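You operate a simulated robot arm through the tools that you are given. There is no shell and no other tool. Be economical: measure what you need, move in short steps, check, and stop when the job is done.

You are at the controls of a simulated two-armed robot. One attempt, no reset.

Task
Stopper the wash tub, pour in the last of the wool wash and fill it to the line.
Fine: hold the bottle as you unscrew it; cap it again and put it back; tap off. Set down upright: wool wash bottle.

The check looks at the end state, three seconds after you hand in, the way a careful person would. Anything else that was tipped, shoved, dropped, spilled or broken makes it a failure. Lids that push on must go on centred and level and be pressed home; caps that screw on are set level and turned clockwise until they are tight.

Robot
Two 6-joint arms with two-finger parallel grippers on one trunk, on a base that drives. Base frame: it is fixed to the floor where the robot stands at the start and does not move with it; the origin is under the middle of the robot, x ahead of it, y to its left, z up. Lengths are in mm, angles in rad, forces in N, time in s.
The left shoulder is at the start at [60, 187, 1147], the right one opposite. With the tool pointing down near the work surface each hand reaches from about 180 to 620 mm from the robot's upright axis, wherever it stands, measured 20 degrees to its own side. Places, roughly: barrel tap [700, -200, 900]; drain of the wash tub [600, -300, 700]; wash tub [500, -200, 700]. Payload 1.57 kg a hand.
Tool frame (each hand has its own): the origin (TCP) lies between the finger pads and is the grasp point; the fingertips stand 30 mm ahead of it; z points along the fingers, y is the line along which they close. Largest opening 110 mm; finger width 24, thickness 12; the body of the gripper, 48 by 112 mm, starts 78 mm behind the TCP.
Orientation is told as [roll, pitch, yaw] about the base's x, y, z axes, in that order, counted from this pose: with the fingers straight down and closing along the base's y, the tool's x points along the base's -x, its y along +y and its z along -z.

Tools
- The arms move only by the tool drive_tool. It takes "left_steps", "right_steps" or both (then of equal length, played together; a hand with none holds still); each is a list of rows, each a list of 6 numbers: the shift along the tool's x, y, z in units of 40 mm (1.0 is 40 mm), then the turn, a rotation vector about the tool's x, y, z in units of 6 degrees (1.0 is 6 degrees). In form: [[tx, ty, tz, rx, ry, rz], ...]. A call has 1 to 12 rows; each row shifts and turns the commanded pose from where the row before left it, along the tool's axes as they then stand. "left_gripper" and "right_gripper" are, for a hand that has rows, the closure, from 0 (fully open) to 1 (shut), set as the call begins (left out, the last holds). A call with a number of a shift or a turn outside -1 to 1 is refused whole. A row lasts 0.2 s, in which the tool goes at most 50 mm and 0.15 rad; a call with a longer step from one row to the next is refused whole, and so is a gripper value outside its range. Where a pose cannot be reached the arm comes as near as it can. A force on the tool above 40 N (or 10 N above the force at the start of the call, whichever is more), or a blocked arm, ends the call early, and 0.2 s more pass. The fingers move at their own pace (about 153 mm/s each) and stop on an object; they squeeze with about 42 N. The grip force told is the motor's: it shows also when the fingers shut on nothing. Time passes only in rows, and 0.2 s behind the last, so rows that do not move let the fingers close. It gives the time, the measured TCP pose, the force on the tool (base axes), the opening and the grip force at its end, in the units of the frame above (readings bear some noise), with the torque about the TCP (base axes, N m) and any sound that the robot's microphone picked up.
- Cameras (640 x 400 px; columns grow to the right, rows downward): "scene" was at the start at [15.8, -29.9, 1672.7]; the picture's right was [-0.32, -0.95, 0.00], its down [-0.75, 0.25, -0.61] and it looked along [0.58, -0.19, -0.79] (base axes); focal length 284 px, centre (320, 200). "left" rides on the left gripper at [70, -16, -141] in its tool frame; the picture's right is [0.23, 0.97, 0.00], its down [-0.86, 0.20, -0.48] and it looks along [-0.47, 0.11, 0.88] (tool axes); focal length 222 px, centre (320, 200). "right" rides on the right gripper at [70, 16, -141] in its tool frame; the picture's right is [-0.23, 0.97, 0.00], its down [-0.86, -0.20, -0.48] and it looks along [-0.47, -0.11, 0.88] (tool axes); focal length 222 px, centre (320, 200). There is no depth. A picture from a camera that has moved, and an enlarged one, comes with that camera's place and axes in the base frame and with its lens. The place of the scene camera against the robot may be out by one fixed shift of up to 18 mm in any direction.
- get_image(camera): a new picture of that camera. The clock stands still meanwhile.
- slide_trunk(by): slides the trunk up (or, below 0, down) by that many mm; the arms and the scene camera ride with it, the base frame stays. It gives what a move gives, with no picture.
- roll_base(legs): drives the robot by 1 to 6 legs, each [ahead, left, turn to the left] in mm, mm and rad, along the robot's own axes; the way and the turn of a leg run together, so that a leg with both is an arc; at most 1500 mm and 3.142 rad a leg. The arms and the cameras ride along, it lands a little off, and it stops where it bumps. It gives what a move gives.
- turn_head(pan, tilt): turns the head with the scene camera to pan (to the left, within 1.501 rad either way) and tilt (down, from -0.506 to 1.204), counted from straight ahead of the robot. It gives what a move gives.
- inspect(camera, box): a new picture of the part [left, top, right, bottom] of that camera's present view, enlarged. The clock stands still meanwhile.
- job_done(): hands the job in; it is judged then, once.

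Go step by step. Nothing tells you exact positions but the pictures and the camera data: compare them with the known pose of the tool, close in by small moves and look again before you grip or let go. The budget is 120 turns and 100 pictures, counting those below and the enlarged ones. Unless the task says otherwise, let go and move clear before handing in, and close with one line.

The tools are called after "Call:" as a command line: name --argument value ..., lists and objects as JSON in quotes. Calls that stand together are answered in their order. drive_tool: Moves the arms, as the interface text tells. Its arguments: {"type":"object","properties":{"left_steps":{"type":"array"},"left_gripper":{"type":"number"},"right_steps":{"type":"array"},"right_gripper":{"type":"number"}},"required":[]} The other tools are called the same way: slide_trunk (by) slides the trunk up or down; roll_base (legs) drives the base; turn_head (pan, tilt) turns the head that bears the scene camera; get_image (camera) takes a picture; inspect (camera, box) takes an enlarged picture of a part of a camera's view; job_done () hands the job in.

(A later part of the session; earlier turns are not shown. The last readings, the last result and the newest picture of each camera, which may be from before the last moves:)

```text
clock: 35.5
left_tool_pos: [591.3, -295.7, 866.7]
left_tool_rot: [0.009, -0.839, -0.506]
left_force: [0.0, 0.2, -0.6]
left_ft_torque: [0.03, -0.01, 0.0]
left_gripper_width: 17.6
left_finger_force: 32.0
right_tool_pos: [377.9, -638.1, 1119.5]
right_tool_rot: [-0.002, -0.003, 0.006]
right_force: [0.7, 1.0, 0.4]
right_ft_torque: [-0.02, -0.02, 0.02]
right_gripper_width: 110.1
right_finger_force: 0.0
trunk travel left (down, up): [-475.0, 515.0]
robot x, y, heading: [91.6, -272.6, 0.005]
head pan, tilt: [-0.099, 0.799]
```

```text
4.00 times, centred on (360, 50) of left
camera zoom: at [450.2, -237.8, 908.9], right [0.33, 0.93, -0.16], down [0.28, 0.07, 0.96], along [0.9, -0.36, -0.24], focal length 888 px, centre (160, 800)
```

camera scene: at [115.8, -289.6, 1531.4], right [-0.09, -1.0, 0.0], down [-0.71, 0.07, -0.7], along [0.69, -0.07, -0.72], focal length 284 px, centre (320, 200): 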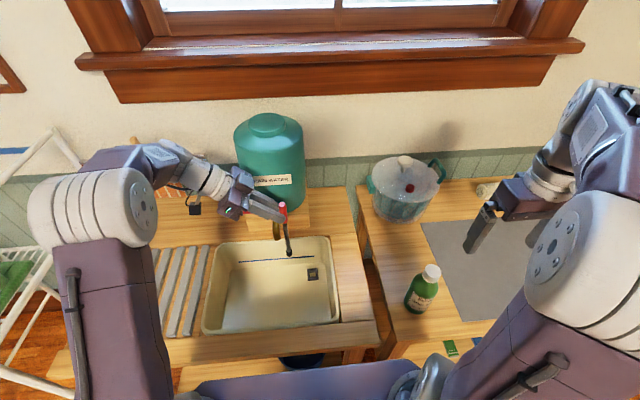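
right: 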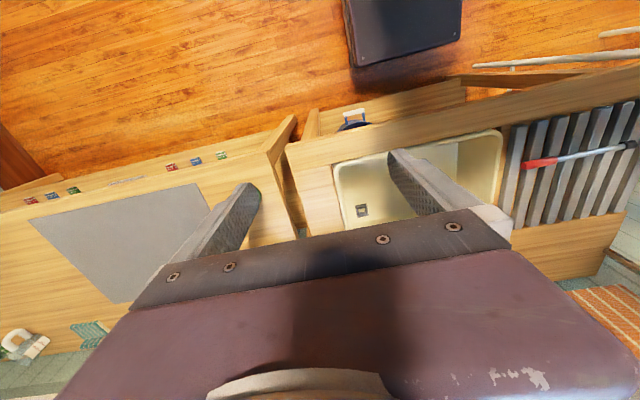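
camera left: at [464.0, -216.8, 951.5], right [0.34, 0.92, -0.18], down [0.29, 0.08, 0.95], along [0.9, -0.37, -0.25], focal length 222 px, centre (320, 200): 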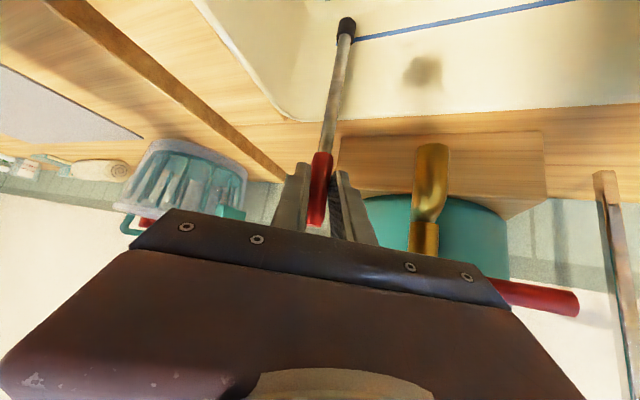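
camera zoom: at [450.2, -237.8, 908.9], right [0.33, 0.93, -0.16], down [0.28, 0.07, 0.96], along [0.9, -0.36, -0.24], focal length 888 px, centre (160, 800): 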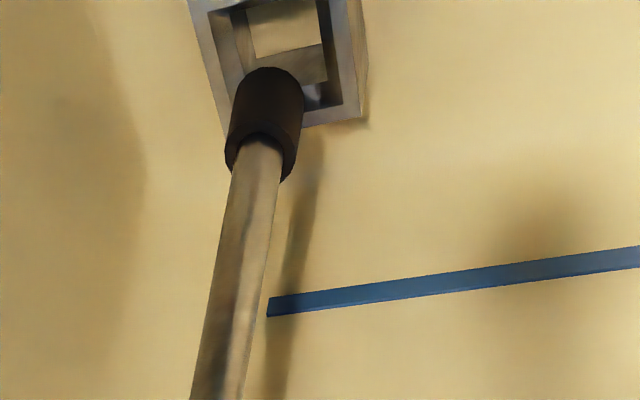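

The bung is nearly over the collar. I'll take one closer look at the socket before pressing in.

Call:
inspect --camera "scene" --box '[298, 222, 318, 238]'

Call:
inspect --camera "left" --box '[325, 0, 375, 35]'

```text
16.00 times, centred on (308, 230) of scene
camera zoom: at [115.2, -289.6, 1381.4], right [-0.09, -1.0, 0.0], down [-0.71, 0.07, -0.7], along [0.69, -0.07, -0.72], focal length 4541 px, centre (512, -280)
```

zoom: 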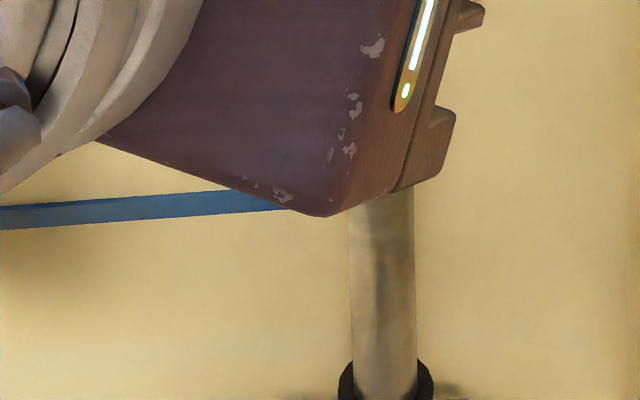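

```text
11.43 times, centred on (350, 18) of left
camera zoom: at [450.2, -237.8, 908.9], right [0.33, 0.93, -0.16], down [0.28, 0.07, 0.96], along [0.9, -0.36, -0.24], focal length 2538 px, centre (-23, 2286)
```

zoom: 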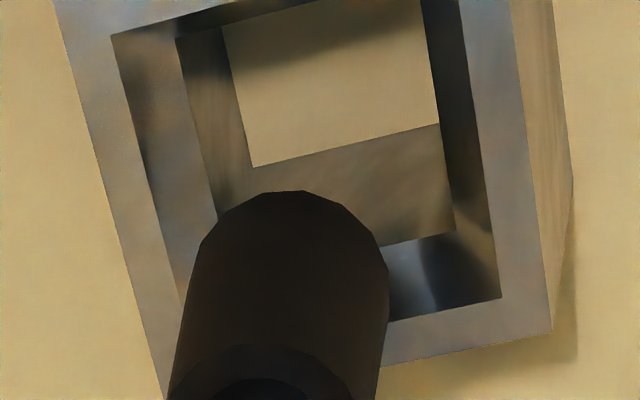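

The collar is a funnel that narrows to a bore matching the bung, so this rod is the plug. The offset is about 1.5 mm, so I'll correct it and ease the bung in.

Call:
drive_tool --left_steps '[[-0.022, 0.018, 0.024, 0, 0, 0], [0.186, 0, 0.167, 0, 0, 0], [0.186, 0, 0.167, 0, 0, 0], [0.093, 0, 0.084, 0, 0, 0], [0, 0, 0, 0, 0, 0]]'

Call:
inspect --camera "scene" --box '[280, 210, 330, 260]'

Call:
inspect --camera "left" --box '[310, 0, 390, 60]'

```text
clock: 36.7
left_tool_pos: [593.3, -298.7, 843.3]
left_tool_rot: [0.006, -0.835, -0.506]
left_force: [-1.8, 0.0, 3.3]
left_ft_torque: [0.01, 0.18, -0.04]
left_gripper_width: 17.4
left_finger_force: 32.0
right_tool_pos: [378.0, -639.3, 1119.2]
right_tool_rot: [-0.002, -0.002, 0.006]
right_force: [0.1, -0.8, -0.2]
right_ft_torque: [0.03, -0.01, 0.01]
right_gripper_width: 109.9
right_finger_force: 0.0
trunk travel left (down, up): [-475.0, 515.0]
robot x, y, heading: [92.0, -275.4, 0.012]
head pan, tilt: [-0.099, 0.799]
```

```text
8.00 times, centred on (305, 235) of scene
camera zoom: at [114.9, -289.6, 1381.3], right [-0.09, -1.0, 0.0], down [-0.71, 0.07, -0.7], along [0.69, -0.07, -0.72], focal length 2271 px, centre (440, -80)
```

zoom: 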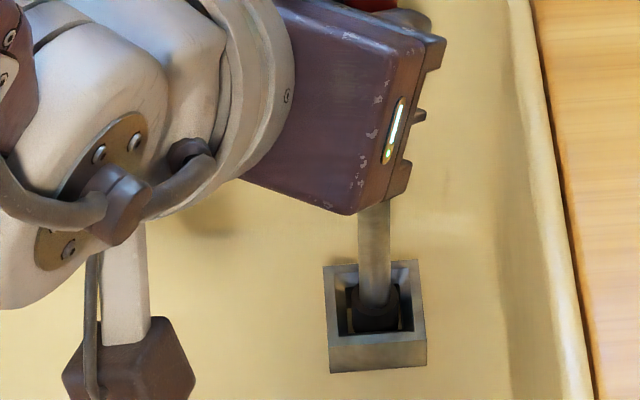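

```text
6.67 times, centred on (350, 30) of left
camera zoom: at [452.4, -237.8, 885.9], right [0.34, 0.93, -0.17], down [0.29, 0.07, 0.96], along [0.9, -0.37, -0.24], focal length 1481 px, centre (120, 1333)
```

zoom: 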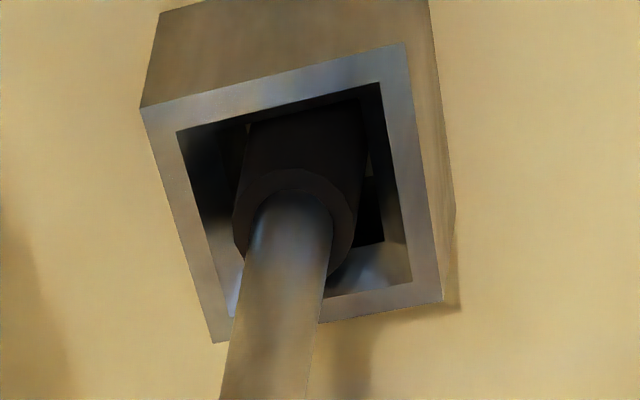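

The bung is inside the collar and just touching. I'll keep pushing it home in small steps.

Call:
drive_tool --left_steps '[[0.074, 0, 0.067, 0, 0, 0], [0.074, 0, 0.067, 0, 0, 0], [0.074, 0, 0.067, 0, 0, 0], [0.074, 0, 0.067, 0, 0, 0], [0.074, 0, 0.067, 0, 0, 0], [0, 0, 0, 0, 0, 0]]'

Call:
inspect --camera "left" --box '[310, 0, 390, 60]'

Call:
inspect --camera "scene" --box '[280, 210, 330, 260]'

```text
clock: 38.1
left_tool_pos: [594.0, -297.0, 827.3]
left_tool_rot: [0.004, -0.845, -0.513]
left_force: [-2.3, -10.8, 29.8]
left_ft_torque: [-0.62, -0.46, -0.2]
left_gripper_width: 17.3
left_finger_force: 32.5
left hand out of reach, approached as far as the arm can: row 5
right_tool_pos: [375.4, -639.3, 1120.2]
right_tool_rot: [0.001, -0.005, 0.007]
right_force: [-0.5, -0.2, 0.0]
right_ft_torque: [-0.01, 0.01, 0.01]
right_gripper_width: 110.1
right_finger_force: 0.1
trunk travel left (down, up): [-475.0, 515.0]
robot x, y, heading: [92.3, -272.9, 0.007]
head pan, tilt: [-0.099, 0.799]
```

```text
6.67 times, centred on (350, 30) of left
camera zoom: at [453.2, -235.9, 868.5], right [0.34, 0.92, -0.17], down [0.28, 0.07, 0.96], along [0.9, -0.38, -0.23], focal length 1481 px, centre (120, 1333)
```

zoom: 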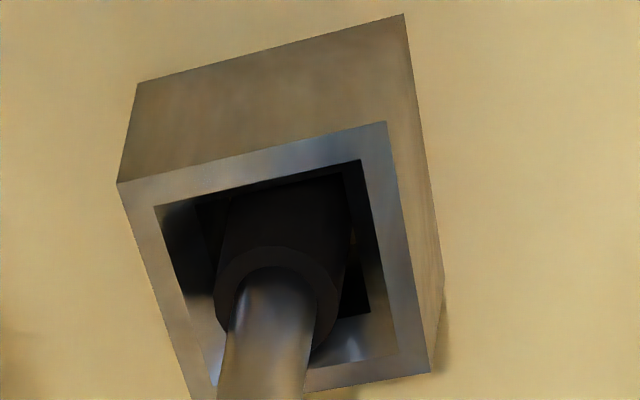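

```text
8.00 times, centred on (305, 235) of scene
camera zoom: at [110.6, -291.5, 1381.5], right [-0.09, -1.0, 0.0], down [-0.71, 0.07, -0.7], along [0.7, -0.06, -0.71], focal length 2271 px, centre (440, -80)
```

zoom: 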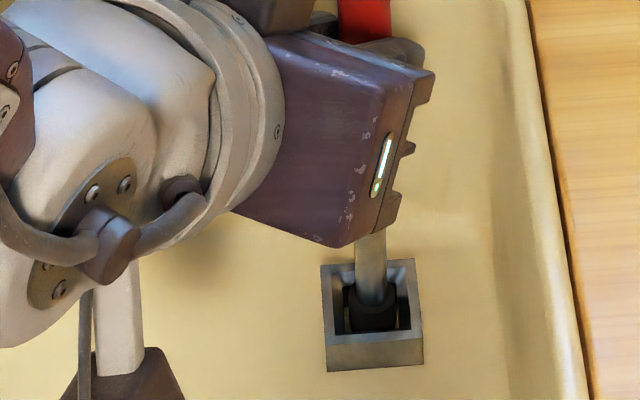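

There's 30 N of push, but the bung doesn't look any deeper, so it may have slipped in the grip. I'm checking its state.

Call:
get_image --camera "left"

Call:
inspect --camera "left" --box '[260, 130, 380, 230]'

```text
59 pictures are left
camera left: at [453.2, -235.9, 868.5], right [0.34, 0.92, -0.17], down [0.28, 0.07, 0.96], along [0.9, -0.38, -0.23], focal length 222 px, centre (320, 200)
```

left: 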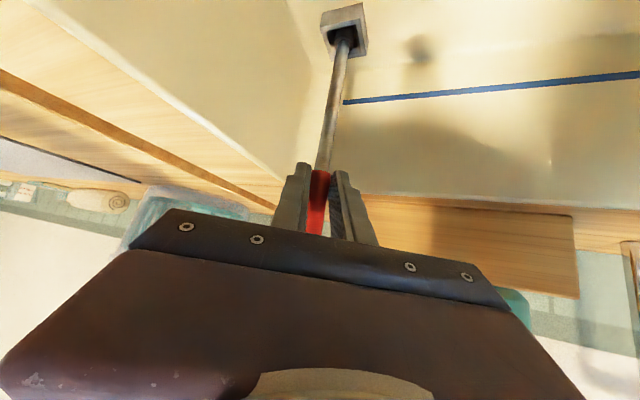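

```text
4.00 times, centred on (320, 180) of left
camera zoom: at [453.2, -235.9, 868.5], right [0.34, 0.92, -0.17], down [0.28, 0.07, 0.96], along [0.9, -0.38, -0.23], focal length 888 px, centre (320, 280)
```

zoom: 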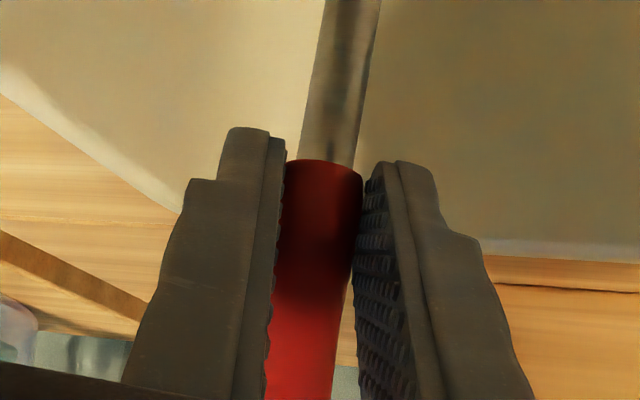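

The bung slipped about 16 mm in the grip and is sitting on the collar's near funnel wall, since the collar centre is really near (617,-309). I'll lift, shift about 6 mm in +x and lower the trunk a little for reach.

Call:
drive_tool --left_steps '[[-0.51, 0, -0.46, 0, 0, 0], [-0.51, 0, -0.46, 0, 0, 0], [-0.097, 0.025, 0.108, 0, 0, 0], [0, 0, 0, 0, 0, 0]]'

Call:
slide_trunk --by -40

Call:
inspect --camera "left" --box '[300, 0, 400, 80]'

```text
clock: 39.1
left_tool_pos: [601.0, -296.9, 878.0]
left_tool_rot: [0.008, -0.838, -0.507]
left_force: [0.0, -0.2, -0.1]
left_ft_torque: [0.02, -0.01, -0.01]
left_gripper_width: 17.9
left_finger_force: 32.4
right_tool_pos: [377.9, -638.8, 1119.9]
right_tool_rot: [-0.003, -0.001, 0.006]
right_force: [-0.5, -0.7, -0.5]
right_ft_torque: [-0.01, -0.01, 0.02]
right_gripper_width: 110.1
right_finger_force: 0.0
trunk travel left (down, up): [-475.0, 515.0]
robot x, y, heading: [90.3, -274.3, 0.003]
head pan, tilt: [-0.099, 0.799]
```

```text
clock: 40.0
left_tool_pos: [601.1, -301.3, 844.0]
left_tool_rot: [0.009, -0.852, -0.507]
left_force: [-0.6, -1.1, 29.0]
left_ft_torque: [-0.39, -0.87, -0.02]
left_gripper_width: 17.6
left_finger_force: 32.1
right_tool_pos: [374.5, -639.3, 1079.6]
right_tool_rot: [-0.001, -0.002, 0.005]
right_force: [-0.2, -0.1, -0.9]
right_ft_torque: [0.03, -0.01, -0.01]
right_gripper_width: 109.9
right_finger_force: 0.0
trunk travel left (down, up): [-435.0, 555.0]
robot x, y, heading: [90.9, -276.6, 0.004]
head pan, tilt: [-0.099, 0.799]
```

```text
5.00 times, centred on (350, 40) of left
camera zoom: at [459.5, -239.7, 883.9], right [0.34, 0.93, -0.17], down [0.27, 0.07, 0.96], along [0.9, -0.37, -0.23], focal length 1111 px, centre (170, 1000)
```

zoom: 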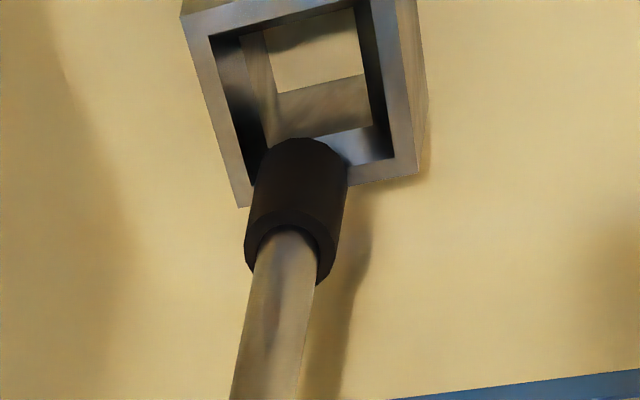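

Working through it again: the rim contact shows the collar top is nearer z=670 and its centre near (611,-307.5). The cream patch in the bore is the tub floor, so the bung had already bottomed the first time. I'll lift, shift back about 9 mm and look.

Call:
drive_tool --left_steps '[[-0.46, 0, -0.42, 0, 0, 0], [0.132, -0.11, -0.147, 0, 0, 0], [0, 0, 0, 0, 0, 0]]'

Call:
inspect --camera "left" --box '[300, 0, 400, 80]'

Call:
inspect --camera "scene" --box '[280, 170, 340, 230]'

```text
clock: 40.8
left_tool_pos: [592.3, -298.5, 855.4]
left_tool_rot: [0.01, -0.835, -0.505]
left_force: [0.3, -0.2, -1.0]
left_ft_torque: [0.02, 0.02, -0.02]
left_gripper_width: 17.3
left_finger_force: 32.3
left hand out of reach, approached as far as the arm can: row 1
right_tool_pos: [379.4, -638.5, 1078.3]
right_tool_rot: [-0.002, -0.002, 0.006]
right_force: [0.5, -0.5, -0.3]
right_ft_torque: [0.01, -0.02, -0.02]
right_gripper_width: 110.0
right_finger_force: 0.1
trunk travel left (down, up): [-435.0, 555.0]
robot x, y, heading: [89.6, -272.1, -0.001]
head pan, tilt: [-0.099, 0.799]
```

```text
5.00 times, centred on (350, 40) of left
camera zoom: at [450.5, -239.3, 898.9], right [0.33, 0.93, -0.16], down [0.28, 0.07, 0.96], along [0.9, -0.36, -0.24], focal length 1111 px, centre (170, 1000)
```

zoom: 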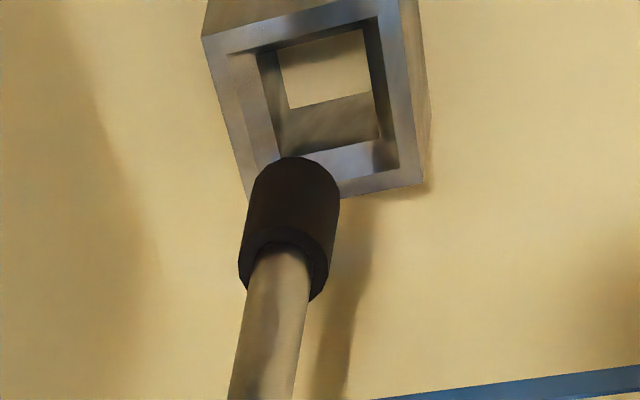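

```text
6.67 times, centred on (310, 200) of scene
camera zoom: at [115.8, -289.7, 1341.3], right [-0.09, -1.0, 0.0], down [-0.71, 0.07, -0.7], along [0.69, -0.07, -0.72], focal length 1892 px, centre (387, 200)
```

zoom: 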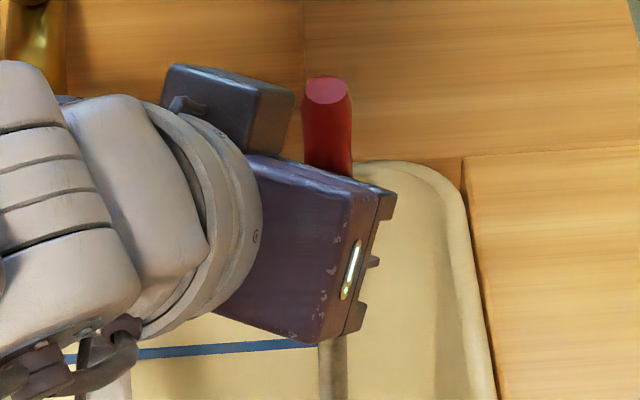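

The bung is now centred over the collar at about (611,-306). I'll lower it straight in.

Call:
drive_tool --left_steps '[[0.093, 0, 0.084, 0, 0, 0], [0.093, 0, 0.084, 0, 0, 0], [0.093, 0, 0.084, 0, 0, 0], [0.093, 0, 0.084, 0, 0, 0], [0.093, 0, 0.084, 0, 0, 0], [0.093, 0, 0.084, 0, 0, 0], [0.056, 0, 0.05, 0, 0, 0], [0, 0, 0, 0, 0, 0]]'

Call:
inspect --camera "left" --box '[300, 0, 400, 80]'

```text
clock: 42.6
left_tool_pos: [593.1, -297.8, 825.1]
left_tool_rot: [0.01, -0.839, -0.507]
left_force: [-0.7, 0.0, 6.4]
left_ft_torque: [-0.04, 0.1, -0.02]
left_gripper_width: 17.5
left_finger_force: 32.1
right_tool_pos: [377.4, -638.9, 1079.5]
right_tool_rot: [-0.001, -0.002, 0.004]
right_force: [1.2, 0.0, -0.1]
right_ft_torque: [0.01, 0.0, 0.01]
right_gripper_width: 110.2
right_finger_force: 0.0
trunk travel left (down, up): [-435.0, 555.0]
robot x, y, heading: [86.6, -277.7, 0.006]
head pan, tilt: [-0.099, 0.799]
```

```text
5.00 times, centred on (350, 40) of left
camera zoom: at [451.6, -238.7, 866.6], right [0.33, 0.93, -0.16], down [0.28, 0.07, 0.96], along [0.9, -0.37, -0.24], focal length 1111 px, centre (170, 1000)
```

zoom: 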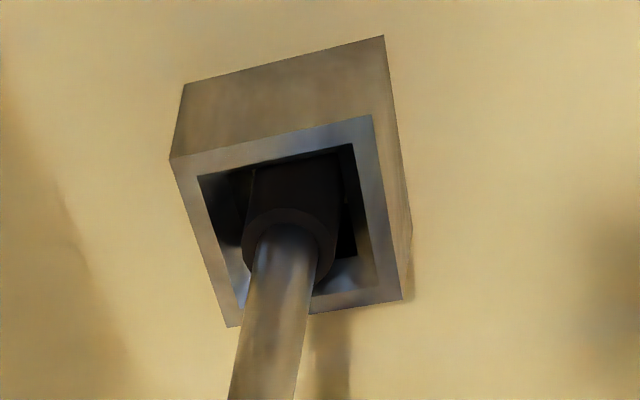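

Seated at 6 N. I'll press to about 25–30 N once more and compare.

Call:
drive_tool --left_steps '[[0.074, 0, 0.067, 0, 0, 0], [0, 0, 0, 0, 0, 0]]'

Call:
inspect --camera "left" --box '[300, 0, 400, 80]'

```text
clock: 43.2
left_tool_pos: [591.7, -298.2, 823.7]
left_tool_rot: [0.007, -0.848, -0.507]
left_force: [0.9, 4.4, 25.3]
left_ft_torque: [-0.06, -0.29, -0.04]
left_gripper_width: 17.3
left_finger_force: 32.8
right_tool_pos: [376.1, -637.9, 1081.5]
right_tool_rot: [-0.002, -0.004, 0.004]
right_force: [-0.4, -0.4, -0.2]
right_ft_torque: [0.01, -0.02, 0.01]
right_gripper_width: 109.8
right_finger_force: 0.1
trunk travel left (down, up): [-435.0, 555.0]
robot x, y, heading: [87.6, -276.6, 0.006]
head pan, tilt: [-0.099, 0.799]
```

```text
5.00 times, centred on (350, 40) of left
camera zoom: at [451.1, -238.9, 864.7], right [0.33, 0.93, -0.16], down [0.27, 0.07, 0.96], along [0.9, -0.37, -0.23], focal length 1111 px, centre (170, 1000)
```

zoom: 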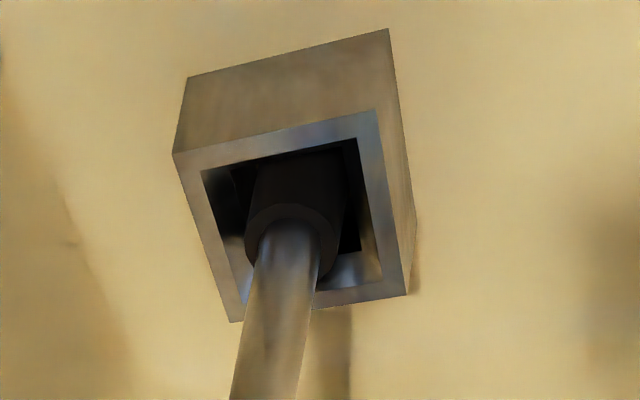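

It's firm against the bottom. I'll release gently and see whether the rod stands.

Call:
drive_tool --left_steps '[[0, 0, 0, 0, 0, 0], [0, 0, 0, 0, 0, 0]]' --left_gripper 0.6

Call:
get_image --camera "left"

Call:
inspect --camera "scene" --box '[240, 150, 360, 250]'

```text
clock: 43.8
left_tool_pos: [594.3, -297.9, 818.7]
left_tool_rot: [0.007, -0.835, -0.505]
left_force: [0.3, 0.0, -0.5]
left_ft_torque: [0.0, -0.03, 0.0]
left_gripper_width: 44.2
left_finger_force: 0.0
right_tool_pos: [378.5, -638.7, 1079.5]
right_tool_rot: [-0.002, -0.001, 0.005]
right_force: [-0.3, -0.7, -0.4]
right_ft_torque: [-0.01, 0.03, 0.01]
right_gripper_width: 109.9
right_finger_force: 0.1
trunk travel left (down, up): [-435.0, 555.0]
robot x, y, heading: [87.4, -277.0, 0.005]
head pan, tilt: [-0.099, 0.799]
```

```text
52 pictures are left
camera left: at [452.1, -239.1, 861.7], right [0.33, 0.93, -0.16], down [0.28, 0.07, 0.96], along [0.9, -0.36, -0.24], focal length 222 px, centre (320, 200)
```

left: 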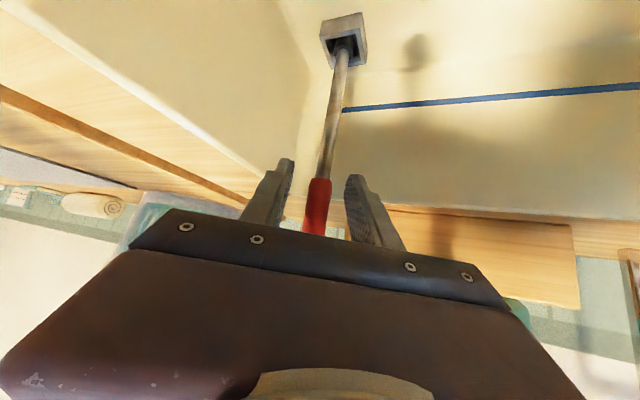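

```text
4.00 times, centred on (300, 200) of scene
camera zoom: at [115.6, -289.7, 1341.2], right [-0.09, -1.0, 0.0], down [-0.71, 0.07, -0.7], along [0.69, -0.07, -0.72], focal length 1135 px, centre (400, 200)
```

zoom: 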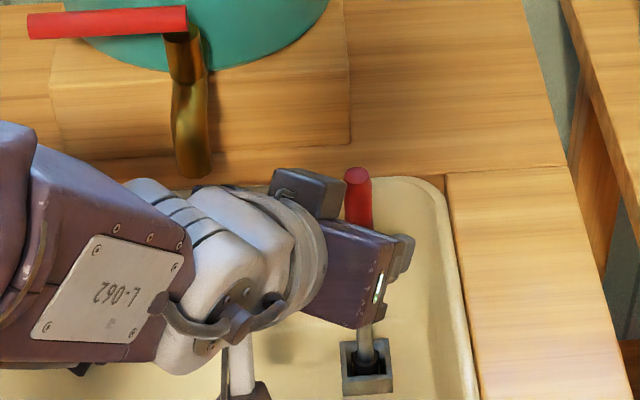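

The rod stands on its own. I'll back the left hand out along its own axis and check from a distance.

Call:
drive_tool --left_steps '[[0, 0, -0.5, 0, 0, 0], [0, 0, -1, 0, 0, 0], [0, 0, -1, 0, 0, 0], [-0.743, 0, -0.669, 0, 0, 0], [-0.743, 0, -0.669, 0, 0, 0], [-0.743, 0, -0.669, 0, 0, 0]]'

Call:
get_image --camera "scene"

Call:
inspect --camera "left" --box '[240, 0, 480, 160]'

```text
clock: 45.2
left_tool_pos: [526.6, -266.6, 999.0]
left_tool_rot: [0.007, -0.836, -0.504]
left_force: [0.1, 0.0, 1.5]
left_ft_torque: [-0.01, -0.01, -0.03]
left_gripper_width: 44.0
left_finger_force: 0.1
left hand out of reach, approached as far as the arm can: row 4
right_tool_pos: [379.4, -638.5, 1078.1]
right_tool_rot: [-0.002, -0.002, 0.005]
right_force: [-0.3, 0.5, -0.3]
right_ft_torque: [0.0, 0.02, 0.02]
right_gripper_width: 109.9
right_finger_force: 0.1
trunk travel left (down, up): [-435.0, 555.0]
robot x, y, heading: [91.1, -272.1, 0.005]
head pan, tilt: [-0.099, 0.799]
```

```text
50 pictures are left
camera scene: at [115.3, -289.8, 1341.3], right [-0.09, -1.0, 0.0], down [-0.71, 0.07, -0.7], along [0.69, -0.07, -0.72], focal length 284 px, centre (320, 200)
```

scene: 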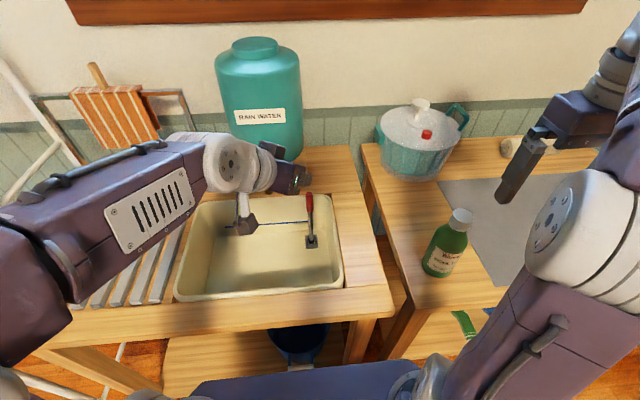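

```text
2.50 times, centred on (360, 80) of left
camera zoom: at [384.6, -208.0, 1039.9], right [0.33, 0.93, -0.16], down [0.28, 0.07, 0.96], along [0.9, -0.36, -0.24], focal length 555 px, centre (220, 500)
```

zoom: 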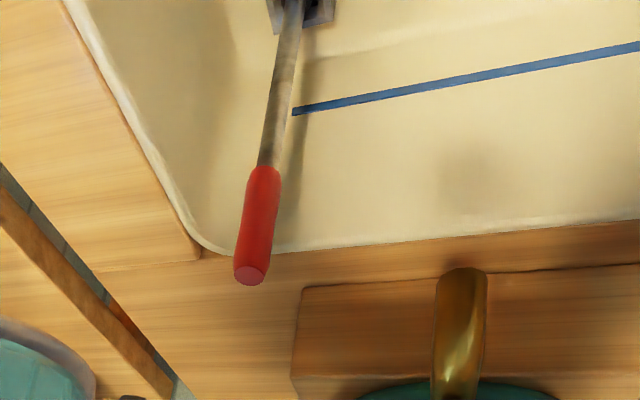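

The plug stands in the drain. Next is the bottle, with cap top at about (414,-569,966) and base at about z 800. I'll raise the trunk, back off and drive right so the bottle is straight ahead.

Call:
slide_trunk --by 100

Call:
roll_base --legs '[[-150, 0, 0], [0, -285, 0]]'

Call:
get_image --camera "scene"

```text
clock: 46.5
left_tool_pos: [525.8, -268.3, 1096.3]
left_tool_rot: [0.009, -0.837, -0.508]
left_force: [0.4, -0.1, 0.1]
left_ft_torque: [0.02, -0.03, -0.01]
left_gripper_width: 43.9
left_finger_force: 0.1
right_tool_pos: [377.6, -639.7, 1178.9]
right_tool_rot: [-0.001, -0.002, 0.007]
right_force: [-0.1, 0.5, 0.2]
right_ft_torque: [-0.03, 0.0, 0.02]
right_gripper_width: 109.9
right_finger_force: 0.1
trunk travel left (down, up): [-535.0, 455.0]
robot x, y, heading: [89.7, -276.5, 0.005]
head pan, tilt: [-0.099, 0.799]
```

```text
clock: 49.5
left_tool_pos: [379.2, -557.3, 1097.0]
left_tool_rot: [0.007, -0.838, -0.498]
left_force: [-0.1, -0.8, 0.2]
left_ft_torque: [-0.02, 0.03, 0.01]
left_gripper_width: 43.9
left_finger_force: 0.0
right_tool_pos: [234.6, -930.5, 1179.8]
right_tool_rot: [-0.001, -0.002, 0.013]
right_force: [0.6, -0.3, -0.3]
right_ft_torque: [0.04, -0.01, 0.01]
right_gripper_width: 110.0
right_finger_force: 0.0
trunk travel left (down, up): [-535.0, 455.0]
robot x, y, heading: [-56.9, -566.0, 0.012]
head pan, tilt: [-0.099, 0.799]
```

```text
48 pictures are left
camera scene: at [-31.5, -582.6, 1441.4], right [-0.09, -1.0, 0.0], down [-0.71, 0.06, -0.7], along [0.69, -0.06, -0.72], focal length 284 px, centre (320, 200)
```

scene: 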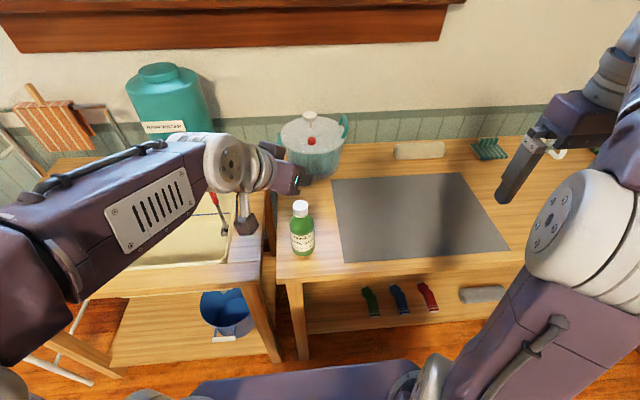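

I'm zooming in on the bottle to fix its position and size.

Call:
inspect --camera "scene" --box '[270, 185, 340, 275]'

Call:
inspect --camera "left" --box '[200, 0, 520, 200]'

```text
4.44 times, centred on (305, 230) of scene
camera zoom: at [-31.5, -582.6, 1441.4], right [-0.09, -1.0, 0.0], down [-0.71, 0.06, -0.7], along [0.69, -0.06, -0.72], focal length 1262 px, centre (387, 67)
```

zoom: 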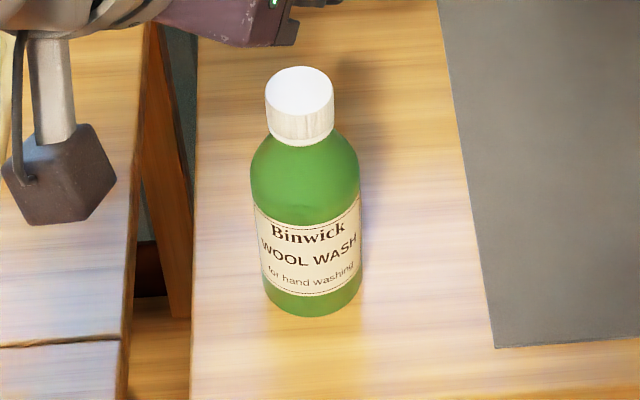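

```text
2.00 times, centred on (360, 100) of left
camera zoom: at [237.5, -499.1, 1139.5], right [0.33, 0.93, -0.16], down [0.28, 0.07, 0.96], along [0.9, -0.36, -0.24], focal length 444 px, centre (240, 400)
```

zoom: 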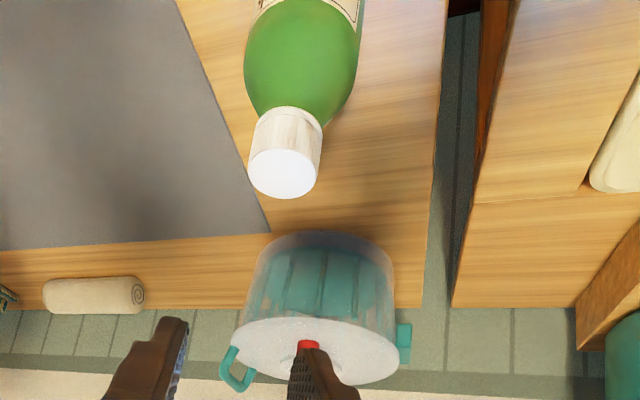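

The cap top is near (433,-574,950), the body is about 62 mm in diameter and the cap 37 mm. I'll bring the right hand round and pitch it toward horizontal.

Call:
drive_tool --right_steps '[[-0.55, 0.7, 0.42, 0, 0, 0], [-0.55, 0.7, 0.42, 0, 0, 0], [-0.55, 0.7, 0.42, 0, 0, 0], [-0.55, 0.7, 0.42, 0, 0, 0], [-0.55, 0.7, 0.42, 0, 0, 0], [-0.55, 0.7, 0.42, 0, 0, 0], [0, 0, 0, 0, -1, 0], [0, 0, 0, 0, -1, 0], [0, 0, 0, 0, -1, 0], [0, 0, 0, 0, -1, 0], [0, 0, 0, 0, -1, 0], [0, 0, 0, 0, -1, 0]]'

Call:
drive_tool --right_steps '[[0, 0, 0, 0, -1, 0], [0, 0, 0, 0, -1, 0], [0, 0, 0, 0, -1, 0], [0, 0, 0, 0, -1, 0], [0, 0, 0, 0, -1, 0], [0, 0, 0, 0, 0, 0]]'

Call:
get_image --camera "right"

```text
clock: 52.1
left_tool_pos: [379.3, -555.9, 1098.1]
left_tool_rot: [0.011, -0.838, -0.499]
left_force: [-0.6, -0.6, 0.7]
left_ft_torque: [-0.01, 0.01, 0.03]
left_gripper_width: 43.9
left_finger_force: 0.1
right_tool_pos: [365.8, -760.4, 1079.1]
right_tool_rot: [-0.001, -0.631, 0.01]
right_force: [-0.7, -0.1, 0.2]
right_ft_torque: [0.0, 0.0, 0.03]
right_gripper_width: 109.9
right_finger_force: 0.1
trunk travel left (down, up): [-535.0, 455.0]
robot x, y, heading: [-54.7, -568.0, 0.012]
head pan, tilt: [-0.099, 0.799]
```

```text
clock: 53.5
left_tool_pos: [379.3, -557.1, 1097.2]
left_tool_rot: [0.01, -0.838, -0.499]
left_force: [-1.0, -0.6, -1.0]
left_ft_torque: [-0.02, -0.03, 0.02]
left_gripper_width: 44.0
left_finger_force: 0.1
right_tool_pos: [393.0, -758.5, 1071.6]
right_tool_rot: [0.012, -1.011, 0.015]
right_force: [0.0, 0.5, -0.2]
right_ft_torque: [0.02, -0.01, 0.0]
right_gripper_width: 109.9
right_finger_force: 0.1
right hand out of reach, approached as far as the arm can: row 2, 3, 4, 5
trunk travel left (down, up): [-535.0, 455.0]
robot x, y, heading: [-54.4, -567.8, 0.012]
head pan, tilt: [-0.099, 0.799]
```

```text
45 pictures are left
camera right: at [236.4, -745.6, 1088.3], right [0.1, 0.98, 0.2], down [0.05, -0.2, 0.98], along [0.99, -0.09, -0.07], focal length 222 px, centre (320, 200)
```

right: 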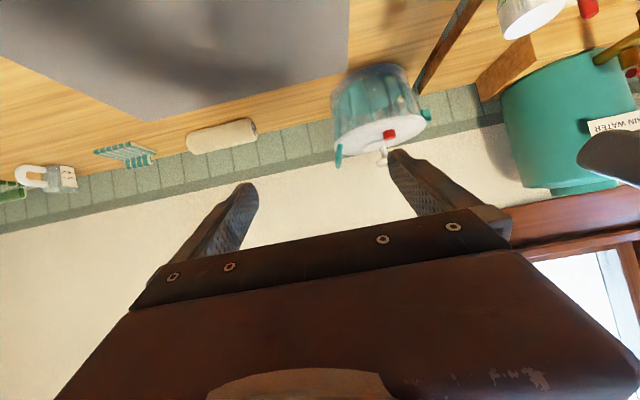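

Pointing straight ahead is too cramped for the wrist. I'll turn the right hand to point left (+y), gripping the bottle from its right side.

Call:
drive_tool --right_steps '[[0, 0, 0, -0.847, 0, -0.531], [0, 0, 0, -0.847, 0, -0.531], [0, 0, 0, -0.847, 0, -0.531], [0, 0, 0, -0.847, 0, -0.531], [0, 0, 0, -0.847, 0, -0.531], [0, 0, 0, -0.847, 0, -0.531], [0, 0, 0, -0.847, 0, -0.531], [0, 0, 0, -0.847, 0, -0.531], [0, 0, 0, -0.847, 0, -0.531], [0, 0, 0, -0.847, 0, -0.531], [0, 0, 0, -0.847, 0, -0.531], [0, 0, 0, -0.847, 0, -0.531]]'

Call:
drive_tool --right_steps '[[0, 0, 0, 0, -1, 0], [0, 0, 0, 0, -1, 0], [0, 0, 0, 0, -1, 0], [0, 0, 0, 0, 0, 0]]'

Call:
get_image --camera "right"

```text
clock: 56.1
left_tool_pos: [380.3, -556.5, 1096.5]
left_tool_rot: [0.009, -0.839, -0.5]
left_force: [0.3, -0.4, -0.8]
left_ft_torque: [0.0, 0.02, 0.04]
left_gripper_width: 44.0
left_finger_force: 0.0
right_tool_pos: [393.5, -757.3, 1071.8]
right_tool_rot: [0.003, -1.015, 1.28]
right_force: [1.0, -0.2, 0.1]
right_ft_torque: [0.0, 0.0, 0.02]
right_gripper_width: 110.0
right_finger_force: 0.2
trunk travel left (down, up): [-535.0, 455.0]
robot x, y, heading: [-55.4, -568.7, 0.014]
head pan, tilt: [-0.099, 0.799]
```

```text
clock: 57.1
left_tool_pos: [379.3, -556.7, 1097.9]
left_tool_rot: [0.008, -0.836, -0.499]
left_force: [0.0, 0.3, 0.5]
left_ft_torque: [-0.01, 0.0, 0.01]
left_gripper_width: 44.1
left_finger_force: 0.0
right_tool_pos: [392.8, -756.9, 1072.8]
right_tool_rot: [0.006, -1.33, 1.272]
right_force: [0.7, 0.5, 0.3]
right_ft_torque: [-0.02, -0.03, -0.02]
right_gripper_width: 109.8
right_finger_force: 0.1
trunk travel left (down, up): [-535.0, 455.0]
robot x, y, heading: [-57.3, -568.5, 0.015]
head pan, tilt: [-0.099, 0.799]
```

```text
44 pictures are left
camera right: at [333.2, -900.0, 1039.0], right [-0.92, 0.33, 0.22], down [0.12, -0.31, 0.94], along [0.38, 0.89, 0.24], focal length 222 px, centre (320, 200)
```

right: 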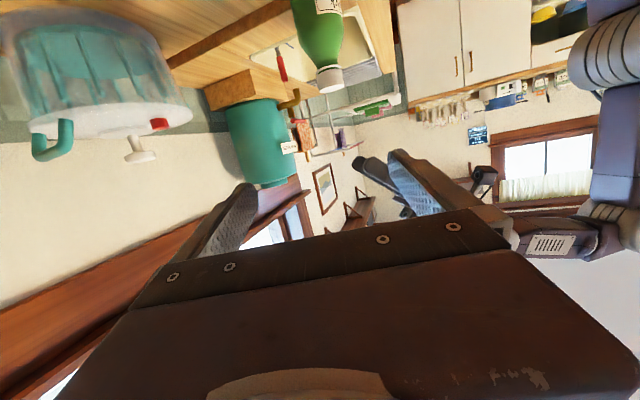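

The right hand now points left. I'll lower it beside the bottle, about 120 mm short of it.

Call:
drive_tool --right_steps '[[0.858, 0.127, 0.532, 0, 0, 0], [0.858, 0.127, 0.532, 0, 0, 0], [0.858, 0.127, 0.532, 0, 0, 0], [0.858, 0.127, 0.532, 0, 0, 0], [0.858, 0.127, 0.532, 0, 0, 0], [0, 0, 0, 0, 0, 0]]'

Call:
get_image --camera "right"

Call:
inspect --camera "scene" --box '[250, 170, 450, 300]'

```text
clock: 58.5
left_tool_pos: [378.2, -557.0, 1098.0]
left_tool_rot: [0.01, -0.838, -0.499]
left_force: [0.2, 0.1, 0.4]
left_ft_torque: [0.01, 0.0, -0.02]
left_gripper_width: 44.0
left_finger_force: 0.2
right_tool_pos: [387.1, -686.1, 879.1]
right_tool_rot: [0.003, -1.33, 1.276]
right_force: [0.5, -1.0, 1.4]
right_ft_torque: [0.03, -0.01, 0.01]
right_gripper_width: 110.4
right_finger_force: 0.1
trunk travel left (down, up): [-535.0, 455.0]
robot x, y, heading: [-56.8, -565.7, 0.012]
head pan, tilt: [-0.099, 0.799]
```

```text
43 pictures are left
camera right: at [327.2, -829.1, 845.3], right [-0.92, 0.33, 0.22], down [0.12, -0.31, 0.94], along [0.38, 0.89, 0.24], focal length 222 px, centre (320, 200)
```

right: 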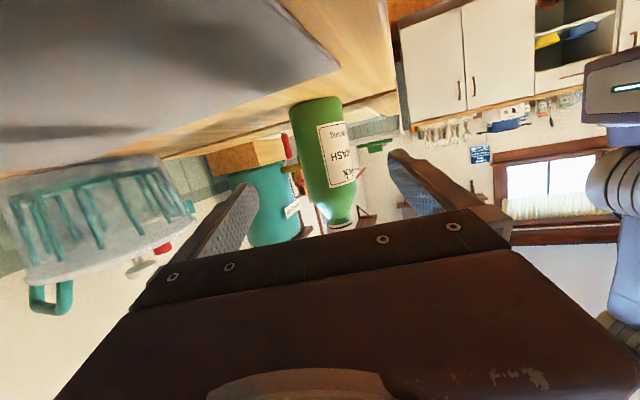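

```text
3.08 times, centred on (350, 235) of scene
camera zoom: at [-32.0, -582.1, 1441.4], right [-0.09, -1.0, 0.0], down [-0.71, 0.06, -0.7], along [0.69, -0.06, -0.72], focal length 873 px, centre (228, 92)
```

zoom: 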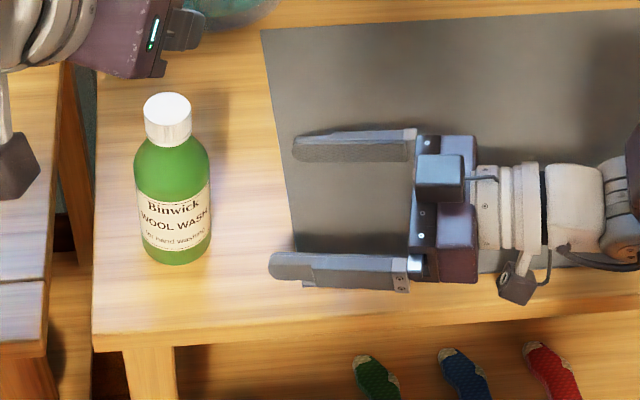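

The bottle axis lines up with the finger centre, at about (420,-573) with the bench near z 795. I'll advance along the fingers.

Call:
drive_tool --right_steps '[[0, 0, 0.75, 0, 0, 0], [0, 0, 0.75, 0, 0, 0], [0, 0, 0.75, 0, 0, 0], [0, 0, 0, 0, 0, 0]]'

Call:
inspect --camera "scene" --box '[250, 170, 450, 300]'

Call:
get_image --camera "right"

```text
clock: 59.5
left_tool_pos: [378.1, -558.8, 1096.9]
left_tool_rot: [0.01, -0.839, -0.499]
left_force: [-1.0, 0.3, 0.6]
left_ft_torque: [0.02, -0.01, 0.02]
left_gripper_width: 44.2
left_finger_force: 0.0
right_tool_pos: [411.7, -605.7, 857.3]
right_tool_rot: [0.006, -1.329, 1.276]
right_force: [-0.2, 0.4, 0.6]
right_ft_torque: [0.02, 0.0, 0.01]
right_gripper_width: 110.0
right_finger_force: 0.0
trunk travel left (down, up): [-535.0, 455.0]
robot x, y, heading: [-53.7, -566.9, 0.013]
head pan, tilt: [-0.099, 0.799]
```

```text
3.08 times, centred on (350, 235) of scene
camera zoom: at [-31.8, -582.8, 1441.4], right [-0.09, -1.0, 0.0], down [-0.71, 0.06, -0.7], along [0.69, -0.06, -0.72], focal length 873 px, centre (228, 92)
```

zoom: 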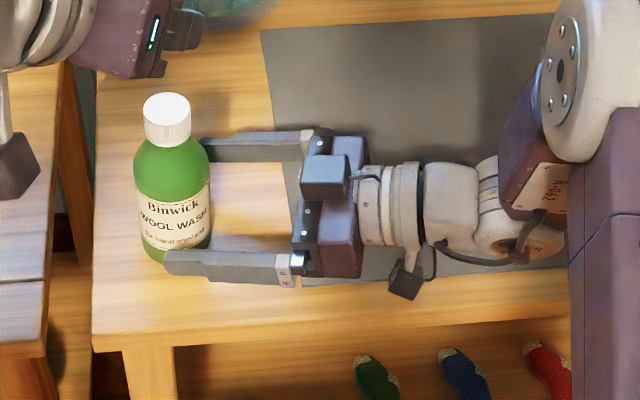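

```text
40 pictures are left
camera right: at [352.1, -748.0, 824.0], right [-0.92, 0.33, 0.22], down [0.12, -0.31, 0.94], along [0.38, 0.89, 0.24], focal length 222 px, centre (320, 200)
```

right: 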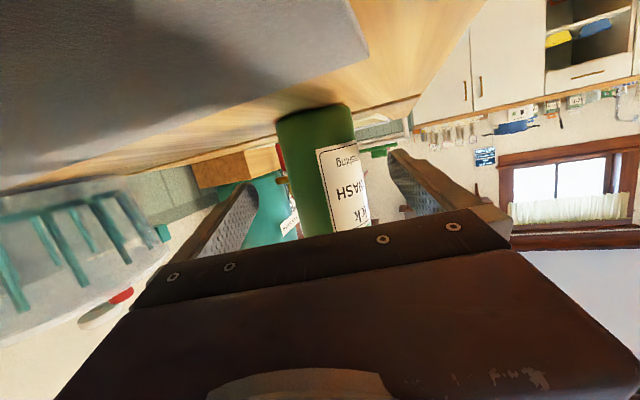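

Alignment looks good. I'll make the final advance and close on the body.

Call:
drive_tool --right_steps '[[0, 0, 0.45, 0, 0, 0], [0, 0, 0.45, 0, 0, 0], [0, 0, 0, 0, 0, 0]]'

Call:
drive_tool --right_steps '[[0, 0, 0, 0, 0, 0], [0, 0, 0, 0, 0, 0], [0, 0, 0, 0, 0, 0]]' --right_gripper 1

Call:
inspect --camera "scene" --box '[250, 170, 450, 300]'

```text
clock: 59.9
left_tool_pos: [378.3, -559.0, 1097.4]
left_tool_rot: [0.009, -0.84, -0.5]
left_force: [0.1, 0.6, -0.9]
left_ft_torque: [0.02, 0.01, -0.01]
left_gripper_width: 43.7
left_finger_force: 0.1
right_tool_pos: [414.4, -597.4, 853.8]
right_tool_rot: [0.013, -1.326, 1.261]
right_force: [-10.5, -7.6, 10.0]
right_ft_torque: [-1.97, 1.16, -1.08]
right_gripper_width: 110.2
right_finger_force: 0.0
trunk travel left (down, up): [-535.0, 455.0]
robot x, y, heading: [-57.1, -567.2, 0.008]
head pan, tilt: [-0.099, 0.799]
stopped in row 1 (right hand): the force on the tool passed its limit at 53 N (the readings are from after the stop); the commanded pose is now the measured one
```

```text
clock: 60.7
left_tool_pos: [377.6, -559.0, 1097.1]
left_tool_rot: [0.012, -0.841, -0.5]
left_force: [-0.2, 0.3, 0.7]
left_ft_torque: [-0.01, -0.02, -0.01]
left_gripper_width: 44.1
left_finger_force: 0.1
right_tool_pos: [415.2, -597.9, 854.7]
right_tool_rot: [0.002, -1.327, 1.273]
right_force: [-7.0, -5.5, 9.3]
right_ft_torque: [-1.66, 0.9, -0.75]
right_gripper_width: 60.1
right_finger_force: 42.2
trunk travel left (down, up): [-535.0, 455.0]
robot x, y, heading: [-54.4, -570.1, 0.014]
head pan, tilt: [-0.099, 0.799]
```

```text
3.08 times, centred on (350, 235) of scene
camera zoom: at [-33.8, -583.0, 1441.4], right [-0.09, -1.0, 0.0], down [-0.71, 0.06, -0.7], along [0.7, -0.06, -0.72], focal length 873 px, centre (228, 92)
```

zoom: 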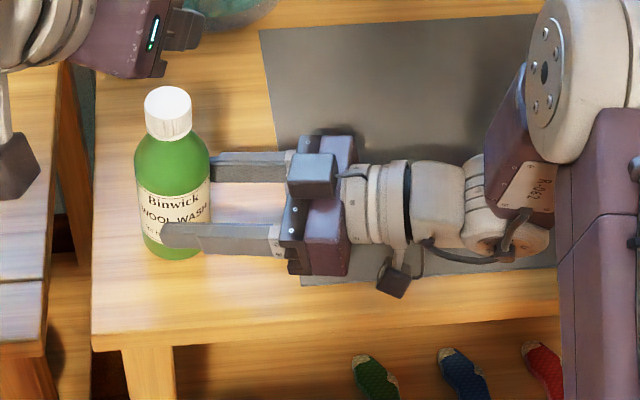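

The hand stopped with the bottle only at the fingertips, probably because the wrist camera touched the bench. I'll open, rise 20 mm, advance and regrip.

Call:
drive_tool --right_steps '[[0, 0, 0, 0, 0, 0], [0, 0, 0, 0, 0, 0], [-0.4855, 0, -0.1195, 0, 0, 0], [-0.066, 0, 0.267, 0, 0, 0], [-0.066, 0, 0.267, 0, 0, 0], [0, 0, 0, 0, 0, 0]]' --right_gripper 0

Call:
drive_tool --right_steps '[[0, 0, 0, 0, 0, 0], [0, 0, 0, 0, 0, 0], [0, 0, 0, 0, 0, 0]]' --right_gripper 1

Call:
inspect --camera "scene" --box '[250, 170, 450, 300]'

```text
clock: 62.1
left_tool_pos: [378.6, -557.3, 1096.5]
left_tool_rot: [0.009, -0.838, -0.5]
left_force: [0.0, 0.3, 0.1]
left_ft_torque: [0.0, 0.03, 0.01]
left_gripper_width: 44.2
left_finger_force: 0.0
right_tool_pos: [422.4, -575.0, 873.5]
right_tool_rot: [0.007, -1.328, 1.269]
right_force: [0.0, 0.0, -0.1]
right_ft_torque: [-0.03, 0.0, -0.01]
right_gripper_width: 109.8
right_finger_force: 0.1
trunk travel left (down, up): [-535.0, 455.0]
robot x, y, heading: [-57.7, -567.6, 0.014]
head pan, tilt: [-0.099, 0.799]
```

```text
clock: 62.9
left_tool_pos: [379.5, -559.0, 1096.6]
left_tool_rot: [0.009, -0.837, -0.499]
left_force: [0.5, -0.3, 0.3]
left_ft_torque: [0.02, 0.04, -0.03]
left_gripper_width: 43.9
left_finger_force: 0.1
right_tool_pos: [423.5, -574.8, 874.3]
right_tool_rot: [0.006, -1.326, 1.268]
right_force: [0.1, 0.5, 0.1]
right_ft_torque: [0.01, 0.03, 0.01]
right_gripper_width: 60.1
right_finger_force: 41.4
trunk travel left (down, up): [-535.0, 455.0]
robot x, y, heading: [-55.1, -568.8, 0.011]
head pan, tilt: [-0.099, 0.799]
```

```text
3.08 times, centred on (350, 235) of scene
camera zoom: at [-31.3, -582.3, 1441.3], right [-0.09, -1.0, 0.0], down [-0.71, 0.06, -0.7], along [0.69, -0.06, -0.72], focal length 873 px, centre (228, 92)
```

zoom: 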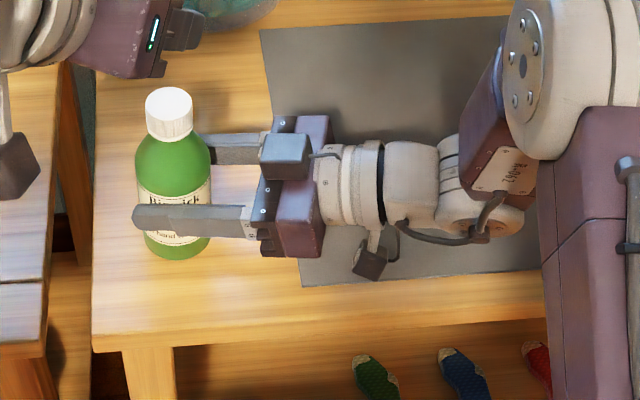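

Solid grip at 60 mm wide. The left hand goes to fingers-down over the cap, pre-turned clockwise so there's room to unscrew.

Call:
drive_tool --left_steps '[[0, 0, 0, 0, 1, 0], [0, 0, 0, 0, 1, 0], [0, 0, 0, 0, 1, 0], [0, 0, 0, 0, 1, 0], [0, 0, 0, 0, 1, 0], [0, 0, 0, 0, 1, 0], [0, 0, 0, 0, 1, 0], [0, 0, 0, 0, 1, 0], [0, 0, 0, 0, 0, 1], [0, 0, 0, 0, 0, 1], [0, 0, 0, 0, 0, 1], [0, 0, 0, 0, 0, 1]]' --left_gripper 0.3

Call:
drive_tool --left_steps '[[0, 0, 0, 0, 0, 1], [0, 0, 0, 0, 0, 1], [0, 0, 0, 0, 0, 1], [0, 0, 0, 0, 0, 1], [0, 0, 0, 0, 0, 0]]'

```text
clock: 65.5
left_tool_pos: [378.9, -558.0, 1098.4]
left_tool_rot: [0.005, 0.001, -0.914]
left_force: [0.0, 0.8, 0.0]
left_ft_torque: [-0.03, 0.02, 0.03]
left_gripper_width: 76.9
left_finger_force: 0.1
right_tool_pos: [422.8, -574.5, 874.4]
right_tool_rot: [0.009, -1.326, 1.266]
right_force: [-0.4, 0.3, -0.7]
right_ft_torque: [0.04, 0.03, 0.01]
right_gripper_width: 60.2
right_finger_force: 41.9
trunk travel left (down, up): [-535.0, 455.0]
robot x, y, heading: [-57.1, -569.1, 0.009]
head pan, tilt: [-0.099, 0.799]
```

```text
clock: 66.7
left_tool_pos: [378.8, -557.7, 1097.2]
left_tool_rot: [0.005, 0.003, -1.333]
left_force: [-0.6, -0.1, 1.0]
left_ft_torque: [0.0, -0.01, 0.0]
left_gripper_width: 76.9
left_finger_force: 0.0
right_tool_pos: [424.1, -575.3, 873.1]
right_tool_rot: [0.011, -1.325, 1.267]
right_force: [0.4, -0.3, 0.4]
right_ft_torque: [0.02, 0.01, 0.03]
right_gripper_width: 60.0
right_finger_force: 42.4
trunk travel left (down, up): [-535.0, 455.0]
robot x, y, heading: [-55.3, -567.7, 0.011]
head pan, tilt: [-0.099, 0.799]
```

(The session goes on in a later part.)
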